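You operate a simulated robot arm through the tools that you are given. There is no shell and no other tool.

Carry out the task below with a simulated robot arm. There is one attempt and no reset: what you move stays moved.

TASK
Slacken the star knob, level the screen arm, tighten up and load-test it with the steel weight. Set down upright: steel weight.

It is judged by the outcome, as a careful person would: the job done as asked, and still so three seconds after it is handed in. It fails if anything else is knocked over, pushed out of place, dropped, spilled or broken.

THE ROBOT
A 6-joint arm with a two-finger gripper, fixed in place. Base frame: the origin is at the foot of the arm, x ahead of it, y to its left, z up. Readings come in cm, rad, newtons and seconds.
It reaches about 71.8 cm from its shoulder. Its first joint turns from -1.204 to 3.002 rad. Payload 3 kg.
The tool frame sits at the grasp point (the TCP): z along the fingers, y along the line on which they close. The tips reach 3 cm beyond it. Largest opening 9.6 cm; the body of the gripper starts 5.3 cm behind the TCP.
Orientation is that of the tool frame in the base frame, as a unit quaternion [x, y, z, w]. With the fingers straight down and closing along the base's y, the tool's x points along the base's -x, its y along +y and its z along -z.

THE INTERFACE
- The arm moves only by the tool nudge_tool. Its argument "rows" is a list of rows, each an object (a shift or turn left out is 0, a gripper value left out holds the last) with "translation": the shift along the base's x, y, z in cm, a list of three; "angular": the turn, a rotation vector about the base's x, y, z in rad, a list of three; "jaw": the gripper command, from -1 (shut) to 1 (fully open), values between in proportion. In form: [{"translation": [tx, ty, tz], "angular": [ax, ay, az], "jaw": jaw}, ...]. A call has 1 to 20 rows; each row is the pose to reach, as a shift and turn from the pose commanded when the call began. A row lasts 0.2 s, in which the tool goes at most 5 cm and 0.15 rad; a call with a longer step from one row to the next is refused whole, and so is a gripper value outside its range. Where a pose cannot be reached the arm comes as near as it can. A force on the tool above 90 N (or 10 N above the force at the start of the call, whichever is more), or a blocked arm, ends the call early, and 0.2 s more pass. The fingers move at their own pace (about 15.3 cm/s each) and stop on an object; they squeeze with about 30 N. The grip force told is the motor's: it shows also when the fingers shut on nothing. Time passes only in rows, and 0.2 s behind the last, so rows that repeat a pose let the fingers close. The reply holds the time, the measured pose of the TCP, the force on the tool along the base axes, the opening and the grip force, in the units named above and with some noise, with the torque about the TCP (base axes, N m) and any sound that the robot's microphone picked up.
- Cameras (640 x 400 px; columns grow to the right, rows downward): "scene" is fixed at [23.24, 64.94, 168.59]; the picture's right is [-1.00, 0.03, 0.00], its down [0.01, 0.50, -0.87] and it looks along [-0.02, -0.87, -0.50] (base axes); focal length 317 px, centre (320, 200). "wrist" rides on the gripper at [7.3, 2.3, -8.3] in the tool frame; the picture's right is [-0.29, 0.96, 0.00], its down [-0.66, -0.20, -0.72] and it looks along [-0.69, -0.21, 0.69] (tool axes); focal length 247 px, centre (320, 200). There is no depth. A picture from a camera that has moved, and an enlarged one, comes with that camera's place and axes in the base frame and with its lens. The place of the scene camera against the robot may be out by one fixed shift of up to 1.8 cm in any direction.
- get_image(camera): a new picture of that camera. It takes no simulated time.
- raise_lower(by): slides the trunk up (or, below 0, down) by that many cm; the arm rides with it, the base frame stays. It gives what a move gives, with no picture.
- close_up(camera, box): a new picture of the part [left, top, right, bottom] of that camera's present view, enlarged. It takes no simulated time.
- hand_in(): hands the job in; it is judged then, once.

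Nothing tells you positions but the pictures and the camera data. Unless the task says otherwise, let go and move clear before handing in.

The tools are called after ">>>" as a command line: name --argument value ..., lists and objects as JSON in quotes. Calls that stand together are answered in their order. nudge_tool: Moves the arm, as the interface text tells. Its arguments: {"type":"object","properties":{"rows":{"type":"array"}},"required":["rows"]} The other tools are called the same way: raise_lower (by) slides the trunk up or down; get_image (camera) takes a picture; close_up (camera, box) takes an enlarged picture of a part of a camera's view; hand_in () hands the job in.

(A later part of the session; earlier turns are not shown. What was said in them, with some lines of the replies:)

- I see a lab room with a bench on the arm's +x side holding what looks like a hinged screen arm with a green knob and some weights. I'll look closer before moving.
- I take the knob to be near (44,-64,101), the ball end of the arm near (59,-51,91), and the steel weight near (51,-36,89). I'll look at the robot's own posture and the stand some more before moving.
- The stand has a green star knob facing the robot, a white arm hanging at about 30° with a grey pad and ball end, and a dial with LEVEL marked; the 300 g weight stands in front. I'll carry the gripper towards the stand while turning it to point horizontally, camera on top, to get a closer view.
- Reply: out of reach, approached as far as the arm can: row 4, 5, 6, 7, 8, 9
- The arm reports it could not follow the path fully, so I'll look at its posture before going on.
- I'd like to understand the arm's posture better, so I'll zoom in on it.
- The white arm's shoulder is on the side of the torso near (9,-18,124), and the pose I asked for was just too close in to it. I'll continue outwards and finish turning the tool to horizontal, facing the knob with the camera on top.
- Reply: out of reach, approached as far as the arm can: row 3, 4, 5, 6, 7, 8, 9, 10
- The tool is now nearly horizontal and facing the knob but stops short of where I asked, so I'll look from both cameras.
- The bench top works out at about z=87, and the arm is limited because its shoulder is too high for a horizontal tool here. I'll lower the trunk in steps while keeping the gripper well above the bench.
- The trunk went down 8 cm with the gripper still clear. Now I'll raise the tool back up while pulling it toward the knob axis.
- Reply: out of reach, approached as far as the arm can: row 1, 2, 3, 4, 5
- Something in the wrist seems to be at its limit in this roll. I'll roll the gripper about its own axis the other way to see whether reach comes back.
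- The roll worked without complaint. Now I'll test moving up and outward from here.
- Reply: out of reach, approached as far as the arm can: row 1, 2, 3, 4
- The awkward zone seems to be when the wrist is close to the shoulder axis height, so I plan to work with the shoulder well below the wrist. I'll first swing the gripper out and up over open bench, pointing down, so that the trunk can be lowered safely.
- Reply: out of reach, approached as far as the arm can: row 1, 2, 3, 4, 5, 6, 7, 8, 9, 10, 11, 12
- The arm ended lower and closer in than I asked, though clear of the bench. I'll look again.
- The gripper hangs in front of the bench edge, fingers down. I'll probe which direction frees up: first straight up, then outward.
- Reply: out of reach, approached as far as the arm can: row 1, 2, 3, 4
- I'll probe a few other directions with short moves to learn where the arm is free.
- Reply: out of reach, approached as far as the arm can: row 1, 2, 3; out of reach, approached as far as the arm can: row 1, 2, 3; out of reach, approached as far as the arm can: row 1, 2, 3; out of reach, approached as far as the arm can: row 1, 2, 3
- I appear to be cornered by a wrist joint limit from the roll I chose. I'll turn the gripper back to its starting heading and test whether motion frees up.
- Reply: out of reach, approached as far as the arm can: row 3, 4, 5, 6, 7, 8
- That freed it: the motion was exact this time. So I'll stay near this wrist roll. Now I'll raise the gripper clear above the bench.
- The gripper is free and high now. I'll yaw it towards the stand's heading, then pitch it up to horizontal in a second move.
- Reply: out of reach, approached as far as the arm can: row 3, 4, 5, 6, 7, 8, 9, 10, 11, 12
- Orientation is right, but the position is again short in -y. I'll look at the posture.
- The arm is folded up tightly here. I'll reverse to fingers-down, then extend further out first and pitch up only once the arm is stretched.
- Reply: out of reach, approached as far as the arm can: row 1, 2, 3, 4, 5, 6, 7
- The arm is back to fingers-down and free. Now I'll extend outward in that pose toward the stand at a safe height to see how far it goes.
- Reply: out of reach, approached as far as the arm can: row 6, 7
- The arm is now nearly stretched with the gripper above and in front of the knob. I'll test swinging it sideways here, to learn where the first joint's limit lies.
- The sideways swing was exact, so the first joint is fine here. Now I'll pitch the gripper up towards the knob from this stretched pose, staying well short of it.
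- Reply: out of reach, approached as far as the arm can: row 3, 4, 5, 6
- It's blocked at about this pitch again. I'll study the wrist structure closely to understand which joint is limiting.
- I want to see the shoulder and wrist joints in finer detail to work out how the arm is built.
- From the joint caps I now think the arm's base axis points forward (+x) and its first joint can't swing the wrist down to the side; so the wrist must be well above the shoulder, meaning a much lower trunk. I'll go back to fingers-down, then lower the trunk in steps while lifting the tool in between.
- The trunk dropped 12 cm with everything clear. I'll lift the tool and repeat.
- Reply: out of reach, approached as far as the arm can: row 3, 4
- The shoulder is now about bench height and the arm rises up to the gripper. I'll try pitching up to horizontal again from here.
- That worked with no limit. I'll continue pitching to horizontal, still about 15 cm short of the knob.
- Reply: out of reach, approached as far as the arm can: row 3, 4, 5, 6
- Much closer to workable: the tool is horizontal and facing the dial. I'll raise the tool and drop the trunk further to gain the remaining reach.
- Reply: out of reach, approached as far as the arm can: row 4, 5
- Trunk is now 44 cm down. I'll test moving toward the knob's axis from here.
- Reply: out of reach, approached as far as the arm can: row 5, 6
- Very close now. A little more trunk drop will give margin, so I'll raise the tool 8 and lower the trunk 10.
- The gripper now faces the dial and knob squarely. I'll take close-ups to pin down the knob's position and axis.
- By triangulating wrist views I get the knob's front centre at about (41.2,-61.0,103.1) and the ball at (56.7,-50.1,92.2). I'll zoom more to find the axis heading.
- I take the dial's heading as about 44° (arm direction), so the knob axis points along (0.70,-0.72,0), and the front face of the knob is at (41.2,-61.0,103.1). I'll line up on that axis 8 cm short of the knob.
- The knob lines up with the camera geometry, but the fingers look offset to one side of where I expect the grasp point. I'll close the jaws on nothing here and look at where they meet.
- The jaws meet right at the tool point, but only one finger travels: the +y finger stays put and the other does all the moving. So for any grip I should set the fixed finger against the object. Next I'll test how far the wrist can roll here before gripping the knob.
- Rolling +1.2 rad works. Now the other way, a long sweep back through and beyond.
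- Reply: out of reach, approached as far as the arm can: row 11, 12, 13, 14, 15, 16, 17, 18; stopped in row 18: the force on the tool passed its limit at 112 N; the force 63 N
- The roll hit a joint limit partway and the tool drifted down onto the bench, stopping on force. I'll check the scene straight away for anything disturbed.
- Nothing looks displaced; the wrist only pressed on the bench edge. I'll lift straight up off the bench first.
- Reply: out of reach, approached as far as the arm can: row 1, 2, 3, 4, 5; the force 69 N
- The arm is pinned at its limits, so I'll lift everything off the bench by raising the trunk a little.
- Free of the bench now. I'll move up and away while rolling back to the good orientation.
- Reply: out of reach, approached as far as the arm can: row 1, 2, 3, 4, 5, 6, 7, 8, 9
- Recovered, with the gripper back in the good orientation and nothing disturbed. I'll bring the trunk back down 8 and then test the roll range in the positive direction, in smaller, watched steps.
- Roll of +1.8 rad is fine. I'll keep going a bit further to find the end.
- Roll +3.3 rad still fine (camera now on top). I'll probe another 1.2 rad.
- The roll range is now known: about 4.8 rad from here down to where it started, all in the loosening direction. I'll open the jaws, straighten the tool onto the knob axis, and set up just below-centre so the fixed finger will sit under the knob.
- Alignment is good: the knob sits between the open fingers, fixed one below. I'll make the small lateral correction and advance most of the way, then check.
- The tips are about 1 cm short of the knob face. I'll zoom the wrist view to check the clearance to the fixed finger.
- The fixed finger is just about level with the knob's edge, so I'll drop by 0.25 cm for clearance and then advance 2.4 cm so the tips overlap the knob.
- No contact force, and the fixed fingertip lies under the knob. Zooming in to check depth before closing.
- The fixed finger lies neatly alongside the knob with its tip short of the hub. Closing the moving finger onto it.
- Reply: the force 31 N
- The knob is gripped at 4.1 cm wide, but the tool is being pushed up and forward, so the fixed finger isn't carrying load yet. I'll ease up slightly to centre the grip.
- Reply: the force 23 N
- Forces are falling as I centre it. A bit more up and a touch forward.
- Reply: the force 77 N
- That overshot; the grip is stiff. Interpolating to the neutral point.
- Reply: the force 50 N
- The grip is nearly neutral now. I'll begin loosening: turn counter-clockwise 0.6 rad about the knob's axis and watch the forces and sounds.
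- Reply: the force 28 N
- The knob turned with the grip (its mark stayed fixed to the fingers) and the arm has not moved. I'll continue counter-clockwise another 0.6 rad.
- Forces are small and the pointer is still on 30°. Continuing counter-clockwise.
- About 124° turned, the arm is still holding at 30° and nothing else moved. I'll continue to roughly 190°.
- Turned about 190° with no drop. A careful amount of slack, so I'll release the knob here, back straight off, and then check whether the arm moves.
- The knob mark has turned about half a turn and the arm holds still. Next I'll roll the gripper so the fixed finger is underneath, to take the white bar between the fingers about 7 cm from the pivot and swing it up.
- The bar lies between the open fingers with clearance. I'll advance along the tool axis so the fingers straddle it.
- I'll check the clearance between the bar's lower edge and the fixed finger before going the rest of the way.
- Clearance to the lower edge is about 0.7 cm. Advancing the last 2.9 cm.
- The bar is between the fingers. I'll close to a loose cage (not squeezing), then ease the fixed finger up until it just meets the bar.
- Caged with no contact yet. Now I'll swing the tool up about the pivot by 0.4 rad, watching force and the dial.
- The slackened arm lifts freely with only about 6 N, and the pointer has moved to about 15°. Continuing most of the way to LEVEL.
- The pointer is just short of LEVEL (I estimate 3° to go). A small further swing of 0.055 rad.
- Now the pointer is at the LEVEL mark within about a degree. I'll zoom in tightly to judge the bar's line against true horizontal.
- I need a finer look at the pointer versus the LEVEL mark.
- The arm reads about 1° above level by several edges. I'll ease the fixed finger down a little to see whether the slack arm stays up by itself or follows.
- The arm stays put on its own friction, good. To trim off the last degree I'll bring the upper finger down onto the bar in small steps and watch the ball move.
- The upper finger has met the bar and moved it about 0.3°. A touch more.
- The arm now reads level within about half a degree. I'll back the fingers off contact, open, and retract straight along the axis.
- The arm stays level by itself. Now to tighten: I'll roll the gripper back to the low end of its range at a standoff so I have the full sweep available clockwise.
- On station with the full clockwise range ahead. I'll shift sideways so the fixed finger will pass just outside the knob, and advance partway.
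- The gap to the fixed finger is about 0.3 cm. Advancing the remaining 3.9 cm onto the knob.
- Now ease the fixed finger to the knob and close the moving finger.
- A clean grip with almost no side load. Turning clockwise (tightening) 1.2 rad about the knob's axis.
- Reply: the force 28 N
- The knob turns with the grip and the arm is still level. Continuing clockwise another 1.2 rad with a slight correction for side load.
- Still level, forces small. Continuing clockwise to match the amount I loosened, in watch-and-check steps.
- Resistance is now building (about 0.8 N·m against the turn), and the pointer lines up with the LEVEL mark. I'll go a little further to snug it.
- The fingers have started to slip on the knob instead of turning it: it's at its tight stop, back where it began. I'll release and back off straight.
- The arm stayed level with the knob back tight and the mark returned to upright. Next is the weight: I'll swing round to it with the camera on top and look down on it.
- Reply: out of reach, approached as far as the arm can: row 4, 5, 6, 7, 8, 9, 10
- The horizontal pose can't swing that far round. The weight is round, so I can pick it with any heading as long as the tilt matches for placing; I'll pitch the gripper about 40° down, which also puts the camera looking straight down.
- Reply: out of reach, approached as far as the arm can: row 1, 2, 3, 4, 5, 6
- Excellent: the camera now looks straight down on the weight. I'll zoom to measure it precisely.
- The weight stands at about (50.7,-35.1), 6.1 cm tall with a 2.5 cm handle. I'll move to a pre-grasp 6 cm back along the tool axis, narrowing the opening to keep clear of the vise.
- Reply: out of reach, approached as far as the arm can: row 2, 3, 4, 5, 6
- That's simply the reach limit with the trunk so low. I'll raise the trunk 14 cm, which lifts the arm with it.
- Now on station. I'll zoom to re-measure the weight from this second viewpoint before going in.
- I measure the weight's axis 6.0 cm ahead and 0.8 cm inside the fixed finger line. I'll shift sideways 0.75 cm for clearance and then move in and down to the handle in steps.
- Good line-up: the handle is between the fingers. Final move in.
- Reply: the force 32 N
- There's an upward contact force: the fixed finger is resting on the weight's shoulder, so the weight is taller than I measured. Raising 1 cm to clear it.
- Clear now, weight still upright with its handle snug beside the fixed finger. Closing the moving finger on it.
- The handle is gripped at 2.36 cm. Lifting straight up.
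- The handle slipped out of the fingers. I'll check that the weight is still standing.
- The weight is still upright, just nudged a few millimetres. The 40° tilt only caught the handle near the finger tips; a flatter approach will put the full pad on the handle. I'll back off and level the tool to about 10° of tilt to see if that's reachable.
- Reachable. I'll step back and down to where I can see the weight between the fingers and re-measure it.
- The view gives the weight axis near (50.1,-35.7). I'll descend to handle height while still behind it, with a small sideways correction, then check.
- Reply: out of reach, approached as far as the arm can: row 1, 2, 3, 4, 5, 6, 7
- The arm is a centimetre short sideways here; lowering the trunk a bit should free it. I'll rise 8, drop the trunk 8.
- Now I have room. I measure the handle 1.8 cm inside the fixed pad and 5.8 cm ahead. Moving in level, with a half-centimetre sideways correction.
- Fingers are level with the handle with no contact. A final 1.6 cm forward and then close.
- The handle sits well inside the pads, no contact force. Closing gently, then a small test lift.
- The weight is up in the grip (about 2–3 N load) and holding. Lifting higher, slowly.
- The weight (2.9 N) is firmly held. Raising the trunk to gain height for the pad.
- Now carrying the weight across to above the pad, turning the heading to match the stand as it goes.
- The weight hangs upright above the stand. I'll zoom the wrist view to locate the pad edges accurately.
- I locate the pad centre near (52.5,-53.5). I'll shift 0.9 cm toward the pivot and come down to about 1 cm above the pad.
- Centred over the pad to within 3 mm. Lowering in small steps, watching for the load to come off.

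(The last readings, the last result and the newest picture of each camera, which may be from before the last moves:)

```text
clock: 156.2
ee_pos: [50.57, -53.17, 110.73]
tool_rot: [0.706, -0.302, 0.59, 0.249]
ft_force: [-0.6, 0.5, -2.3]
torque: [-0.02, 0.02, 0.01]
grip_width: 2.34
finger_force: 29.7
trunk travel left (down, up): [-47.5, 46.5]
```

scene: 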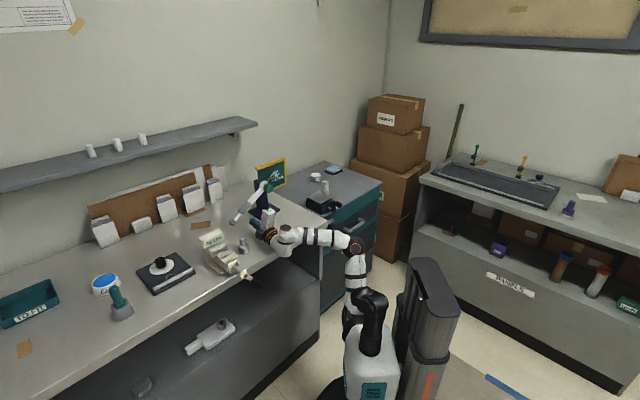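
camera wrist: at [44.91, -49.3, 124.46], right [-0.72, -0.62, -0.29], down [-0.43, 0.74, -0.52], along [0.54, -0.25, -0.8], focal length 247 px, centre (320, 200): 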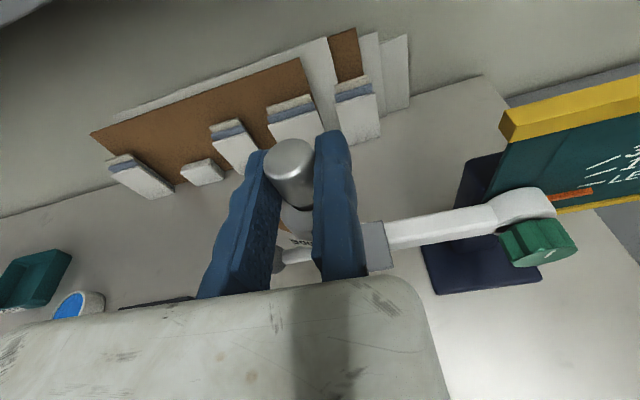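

>>> nudge_tool --rows '[{"translation": [0, 0, -0.1]}, {"translation": [0, 0, -0.2]}, {"translation": [0, 0, -0.2]}]'

>>> close_up --camera "wrist" --box '[200, 120, 420, 290]'

>>> close_up --camera "scene" --box '[216, 160, 272, 210]'

```text
clock: 157.0
ee_pos: [50.39, -53.26, 110.46]
tool_rot: [0.705, -0.302, 0.591, 0.249]
ft_force: [0.6, 0.3, -3.1]
torque: [0.0, 0.0, 0.0]
grip_width: 2.34
finger_force: 30.2
trunk travel left (down, up): [-47.5, 46.5]
```

```text
2.35 times, centred on (310, 205) of wrist
camera zoom: at [44.1, -49.91, 119.29], right [-0.72, -0.62, -0.29], down [-0.43, 0.74, -0.52], along [0.54, -0.25, -0.8], focal length 581 px, centre (344, 188)
```

zoom: 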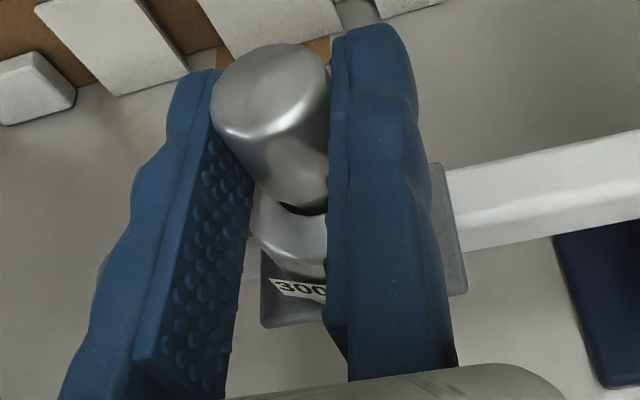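

```text
8.00 times, centred on (244, 185) of scene
camera zoom: at [23.24, 64.94, 168.59], right [-1.0, 0.03, 0.0], down [0.01, 0.5, -0.87], along [-0.02, -0.87, -0.5], focal length 2535 px, centre (928, 320)
```

zoom: 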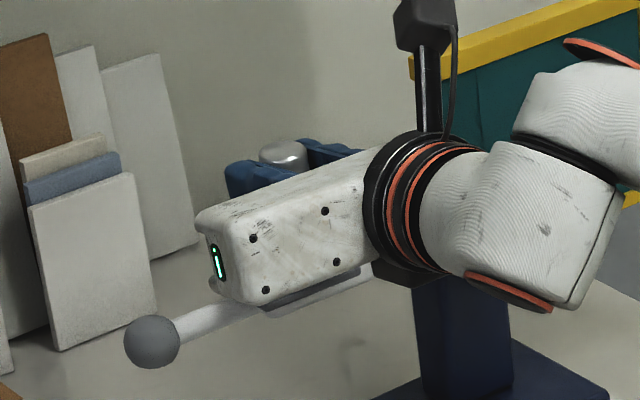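

Not touching yet. Continuing down gently.

>>> nudge_tool --rows '[{"translation": [0, 0, -0.1]}, {"translation": [0, 0, -0.2]}, {"translation": [0, 0, -0.2]}]'

>>> nudge_tool --rows '[{"translation": [0, 0, -0.1]}, {"translation": [0, 0, -0.15]}, {"translation": [0, 0, -0.15]}]'

```text
clock: 157.8
ee_pos: [50.57, -53.28, 110.36]
tool_rot: [0.706, -0.303, 0.59, 0.249]
ft_force: [0.2, -0.3, -2.6]
torque: [0.02, 0.0, 0.0]
grip_width: 2.35
finger_force: 30.1
trunk travel left (down, up): [-47.5, 46.5]
```

```text
clock: 158.6
ee_pos: [50.42, -53.3, 110.12]
tool_rot: [0.706, -0.302, 0.591, 0.249]
ft_force: [-0.2, 0.7, -3.0]
torque: [0.02, 0.07, -0.02]
grip_width: 2.35
finger_force: 30.0
trunk travel left (down, up): [-47.5, 46.5]
```

>>> nudge_tool --rows '[{"translation": [0, 0, -0.1]}, {"translation": [0, 0, -0.15]}, {"translation": [0, 0, -0.15]}]'

>>> nudge_tool --rows '[{"translation": [0, 0, -0.1]}, {"translation": [0, 0, -0.15]}, {"translation": [0, 0, -0.15]}]'

>>> close_up --camera "wrist" --box '[220, 180, 420, 290]'

```text
clock: 159.4
ee_pos: [50.58, -53.24, 109.96]
tool_rot: [0.706, -0.301, 0.591, 0.248]
ft_force: [0.0, -0.5, -2.6]
torque: [0.03, 0.02, -0.02]
grip_width: 2.33
finger_force: 29.9
trunk travel left (down, up): [-47.5, 46.5]
```

```text
clock: 160.2
ee_pos: [50.47, -53.18, 110.1]
tool_rot: [0.705, -0.301, 0.592, 0.249]
ft_force: [2.8, -2.2, 5.2]
torque: [0.0, -0.32, -0.11]
grip_width: 2.36
finger_force: 29.8
trunk travel left (down, up): [-47.5, 46.5]
```

```text
3.20 times, centred on (320, 235) of wrist
camera zoom: at [44.07, -49.84, 118.73], right [-0.72, -0.62, -0.29], down [-0.43, 0.74, -0.52], along [0.54, -0.25, -0.8], focal length 790 px, centre (320, 88)
```

zoom: 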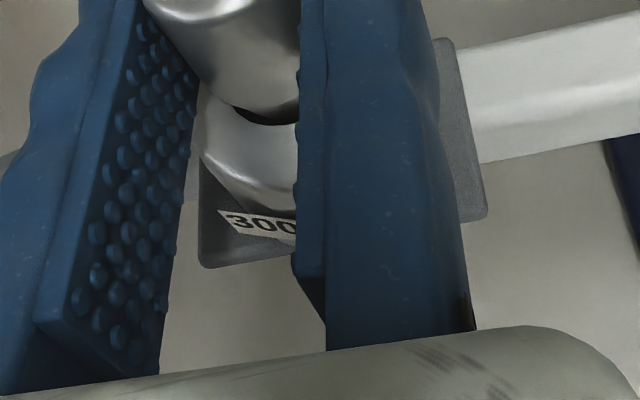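

Contact: the pad is now carrying the weight. I'll open the moving finger gently.

>>> nudge_tool --rows '[{"jaw": -0.5}, {"jaw": -0.45}, {"jaw": -0.4}, {"jaw": -0.3}, {"jaw": -0.2}, {"jaw": -0.2}]'

>>> close_up --camera "wrist" --box '[200, 120, 420, 290]'

>>> close_up --camera "scene" --box '[216, 160, 272, 210]'

```text
clock: 161.6
ee_pos: [50.56, -53.12, 109.85]
tool_rot: [0.705, -0.302, 0.591, 0.249]
ft_force: [-1.4, 0.0, -0.7]
torque: [0.02, 0.03, 0.01]
grip_width: 3.87
finger_force: 0.0
trunk travel left (down, up): [-47.5, 46.5]
```

```text
2.35 times, centred on (310, 205) of wrist
camera zoom: at [44.08, -49.87, 118.64], right [-0.72, -0.62, -0.29], down [-0.43, 0.74, -0.52], along [0.54, -0.25, -0.8], focal length 581 px, centre (344, 188)
```

zoom: 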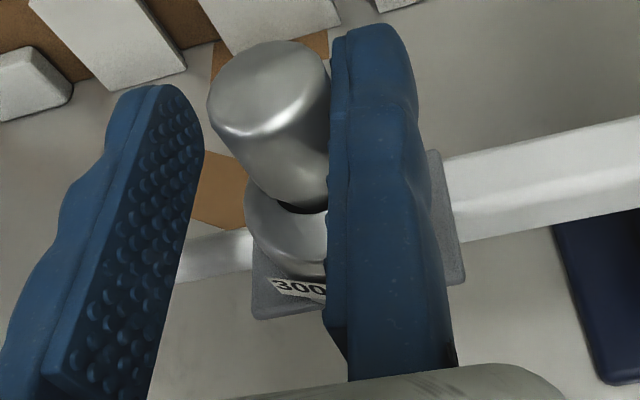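

```text
8.00 times, centred on (244, 185) of scene
camera zoom: at [23.24, 64.94, 168.59], right [-1.0, 0.03, 0.0], down [0.01, 0.5, -0.87], along [-0.02, -0.87, -0.5], focal length 2535 px, centre (928, 320)
```

zoom: 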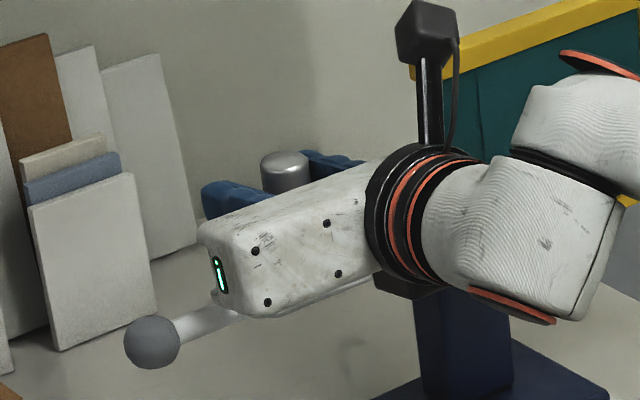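

The weight stands upright on the pad and the arm has not moved. Easing the fixed finger off the handle and retracting straight back.

>>> nudge_tool --rows '[{"translation": [-0.15, -0.145, 0.0]}, {"translation": [-0.29, -0.28, 0.0]}, {"translation": [-0.29, -0.28, 0.0]}, {"translation": [-0.98, 0.44, 0.0]}, {"translation": [-2.0, 1.5, 0.0]}, {"translation": [-3.4, 2.95, 0.0]}, {"translation": [-5.2, 4.8, 0.2]}, {"translation": [-7.2, 6.9, 0.5]}, {"translation": [-8.5, 8.2, 1]}, {"translation": [-8.5, 8.2, 1]}]'

>>> get_image --camera "wrist"

>>> close_up --camera "scene" --box '[200, 140, 300, 220]'

```text
clock: 163.8
ee_pos: [42.2, -45.39, 110.9]
tool_rot: [0.706, -0.301, 0.591, 0.249]
ft_force: [0.0, -1.1, 0.0]
torque: [0.0, -0.01, -0.01]
grip_width: 3.84
finger_force: 0.0
trunk travel left (down, up): [-47.5, 46.5]
```

```text
taken
camera wrist: at [35.7, -42.0, 119.69], right [-0.72, -0.62, -0.29], down [-0.43, 0.74, -0.52], along [0.54, -0.25, -0.8], focal length 247 px, centre (320, 200)
```

wrist: 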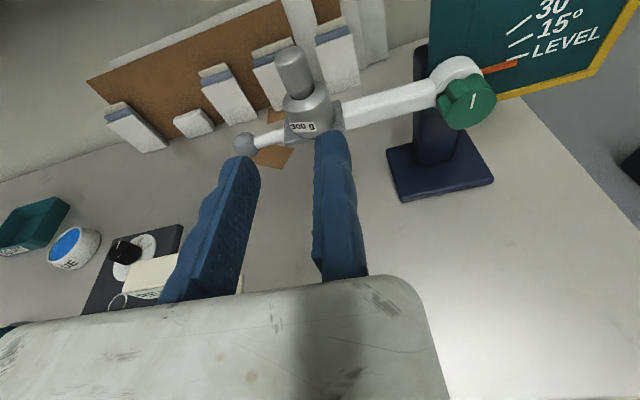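

```text
5.00 times, centred on (250, 180) of scene
camera zoom: at [23.24, 64.94, 168.59], right [-1.0, 0.03, 0.0], down [0.01, 0.5, -0.87], along [-0.02, -0.87, -0.5], focal length 1585 px, centre (670, 300)
```

zoom: 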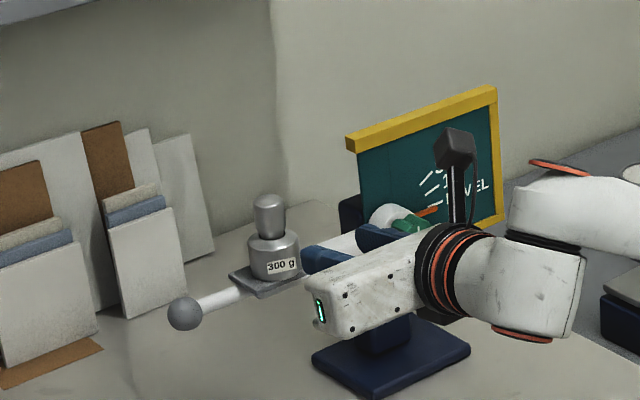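

The weight stands upright on the pad, knob tight, pointer at LEVEL. I'll back the arm well clear and check everything once more.

>>> nudge_tool --rows '[{"translation": [-1.5, 1.5, 0.5]}, {"translation": [-3, 3, 1]}, {"translation": [-5, 5, 2]}, {"translation": [-7, 7, 3]}, {"translation": [-8, 9, 4]}, {"translation": [-8, 9, 4]}]'

>>> get_image --camera "scene"

>>> close_up --camera "scene" --box '[210, 150, 306, 220]'

>>> close_up --camera "scene" --box '[216, 178, 256, 208]'

```text
clock: 165.2
ee_pos: [33.11, -38.93, 113.07]
tool_rot: [0.706, -0.3, 0.592, 0.248]
ft_force: [0.2, -0.5, -0.5]
torque: [0.03, 0.02, -0.02]
grip_width: 3.81
finger_force: 0.0
out of reach, approached as far as the arm can: row 3, 4, 5, 6
trunk travel left (down, up): [-47.5, 46.5]
```

```text
taken
```

scene: 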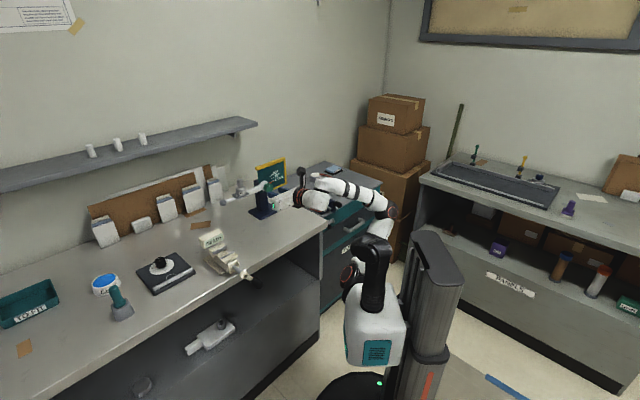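

```text
5.71 times, centred on (258, 185) of scene
camera zoom: at [23.24, 64.94, 168.59], right [-1.0, 0.03, 0.0], down [0.01, 0.5, -0.87], along [-0.02, -0.87, -0.5], focal length 1811 px, centre (674, 286)
```

zoom: 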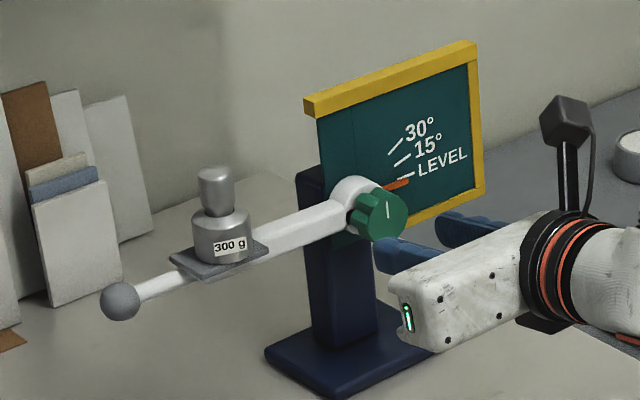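

```text
13.33 times, centred on (236, 193) of scene
camera zoom: at [23.24, 64.94, 168.59], right [-1.0, 0.03, 0.0], down [0.01, 0.5, -0.87], along [-0.02, -0.87, -0.5], focal length 4226 px, centre (1440, 293)
```

zoom: 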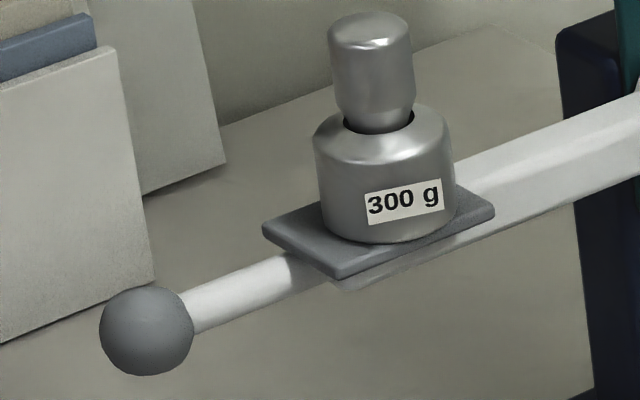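

The arm is holding level under the load with the weight upright on the pad. I'll wait a few seconds and compare again to be sure nothing creeps.

>>> nudge_tool --rows '[{"translation": [0, 0, 0]}, {"translation": [0, 0, 0]}, {"translation": [0, 0, 0]}, {"translation": [0, 0, 0]}, {"translation": [0, 0, 0]}, {"translation": [0, 0, 0]}, {"translation": [0, 0, 0]}, {"translation": [0, 0, 0]}, {"translation": [0, 0, 0]}, {"translation": [0, 0, 0]}, {"translation": [0, 0, 0]}, {"translation": [0, 0, 0]}, {"translation": [0, 0, 0]}, {"translation": [0, 0, 0]}, {"translation": [0, 0, 0]}, {"translation": [0, 0, 0]}, {"translation": [0, 0, 0]}, {"translation": [0, 0, 0]}]'

>>> close_up --camera "scene" --box '[216, 178, 256, 208]'

>>> close_up --camera "scene" --box '[80, 200, 280, 325]'

>>> close_up --camera "scene" --box '[260, 150, 300, 190]'

```text
clock: 169.0
ee_pos: [33.03, -38.99, 113.11]
tool_rot: [0.706, -0.301, 0.591, 0.248]
ft_force: [-0.6, 0.2, 0.0]
torque: [-0.03, 0.01, 0.01]
grip_width: 3.85
finger_force: 0.0
trunk travel left (down, up): [-47.5, 46.5]
```

```text
13.33 times, centred on (236, 193) of scene
camera zoom: at [23.24, 64.94, 168.59], right [-1.0, 0.03, 0.0], down [0.01, 0.5, -0.87], along [-0.02, -0.87, -0.5], focal length 4226 px, centre (1440, 293)
```

zoom: 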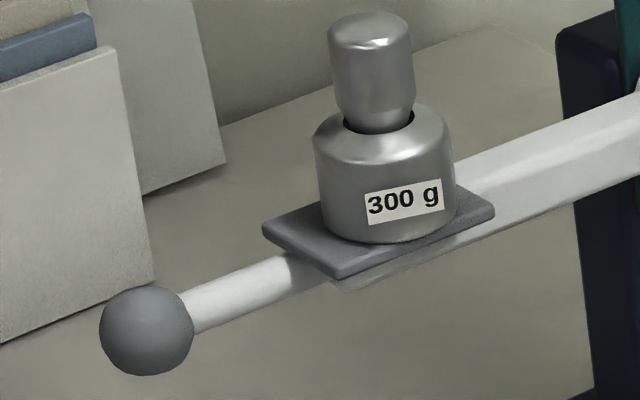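

```text
3.20 times, centred on (180, 262) of scene
camera zoom: at [23.24, 64.94, 168.59], right [-1.0, 0.03, 0.0], down [0.01, 0.5, -0.87], along [-0.02, -0.87, -0.5], focal length 1014 px, centre (768, 0)
```

zoom: 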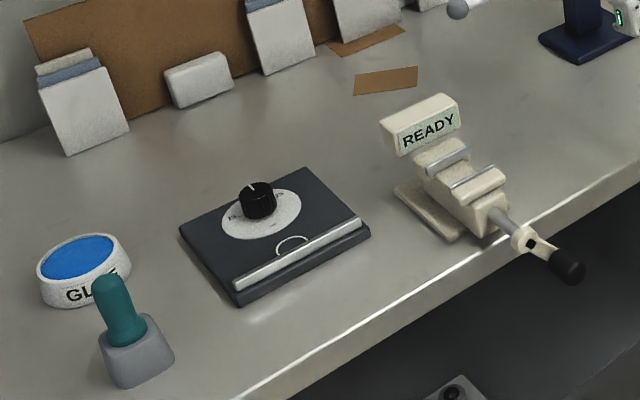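

```text
10.00 times, centred on (280, 170) of scene
camera zoom: at [23.24, 64.94, 168.59], right [-1.0, 0.03, 0.0], down [0.01, 0.5, -0.87], along [-0.02, -0.87, -0.5], focal length 3169 px, centre (720, 500)
```

zoom: 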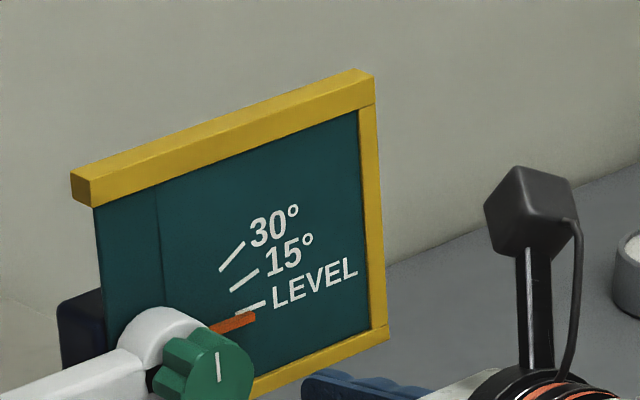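

Nothing has crept: the pointer is at LEVEL and the knob is back at its tight position. The 300 g weight stands upright on the pad, and the vise, stand and other items are where they were. The gripper is open and clear, so I'm handing in with the weight left standing on the arm as the load test.

>>> hand_in

```text
The job is handed in.
```

I slackened the star knob, brought the screen arm to LEVEL, tightened the knob and load-tested the arm with the 300 g steel weight. The job is handed in.

- **Knob:** I turned it about 190° counter-clockwise to slacken it. I turned it back until the fingers slipped on it, with its mark upright as it was at the start.
- **Arm:** The pointer sits at the LEVEL mark, which I read as within about half a degree.
- **Load test:** The weight stands upright on the arm's pad. The arm had not moved after about 4 seconds of waiting under load.
- **Left in place:** I took "set down upright" to mean set down on the arm, so I left the weight standing on the pad rather than moving it back to the bench.

Two things went wrong along the way, and nothing was knocked over. While I was testing how far the wrist could roll, the wrist pressed on the bench edge and stopped on the force limit. On the first pick-up a finger pressed on the weight's shoulder and shifted it a few millimetres, then the grip slipped off the handle. It stayed upright and the second pick-up held. The vise, stand and other bench items look unmoved in the last pictures.
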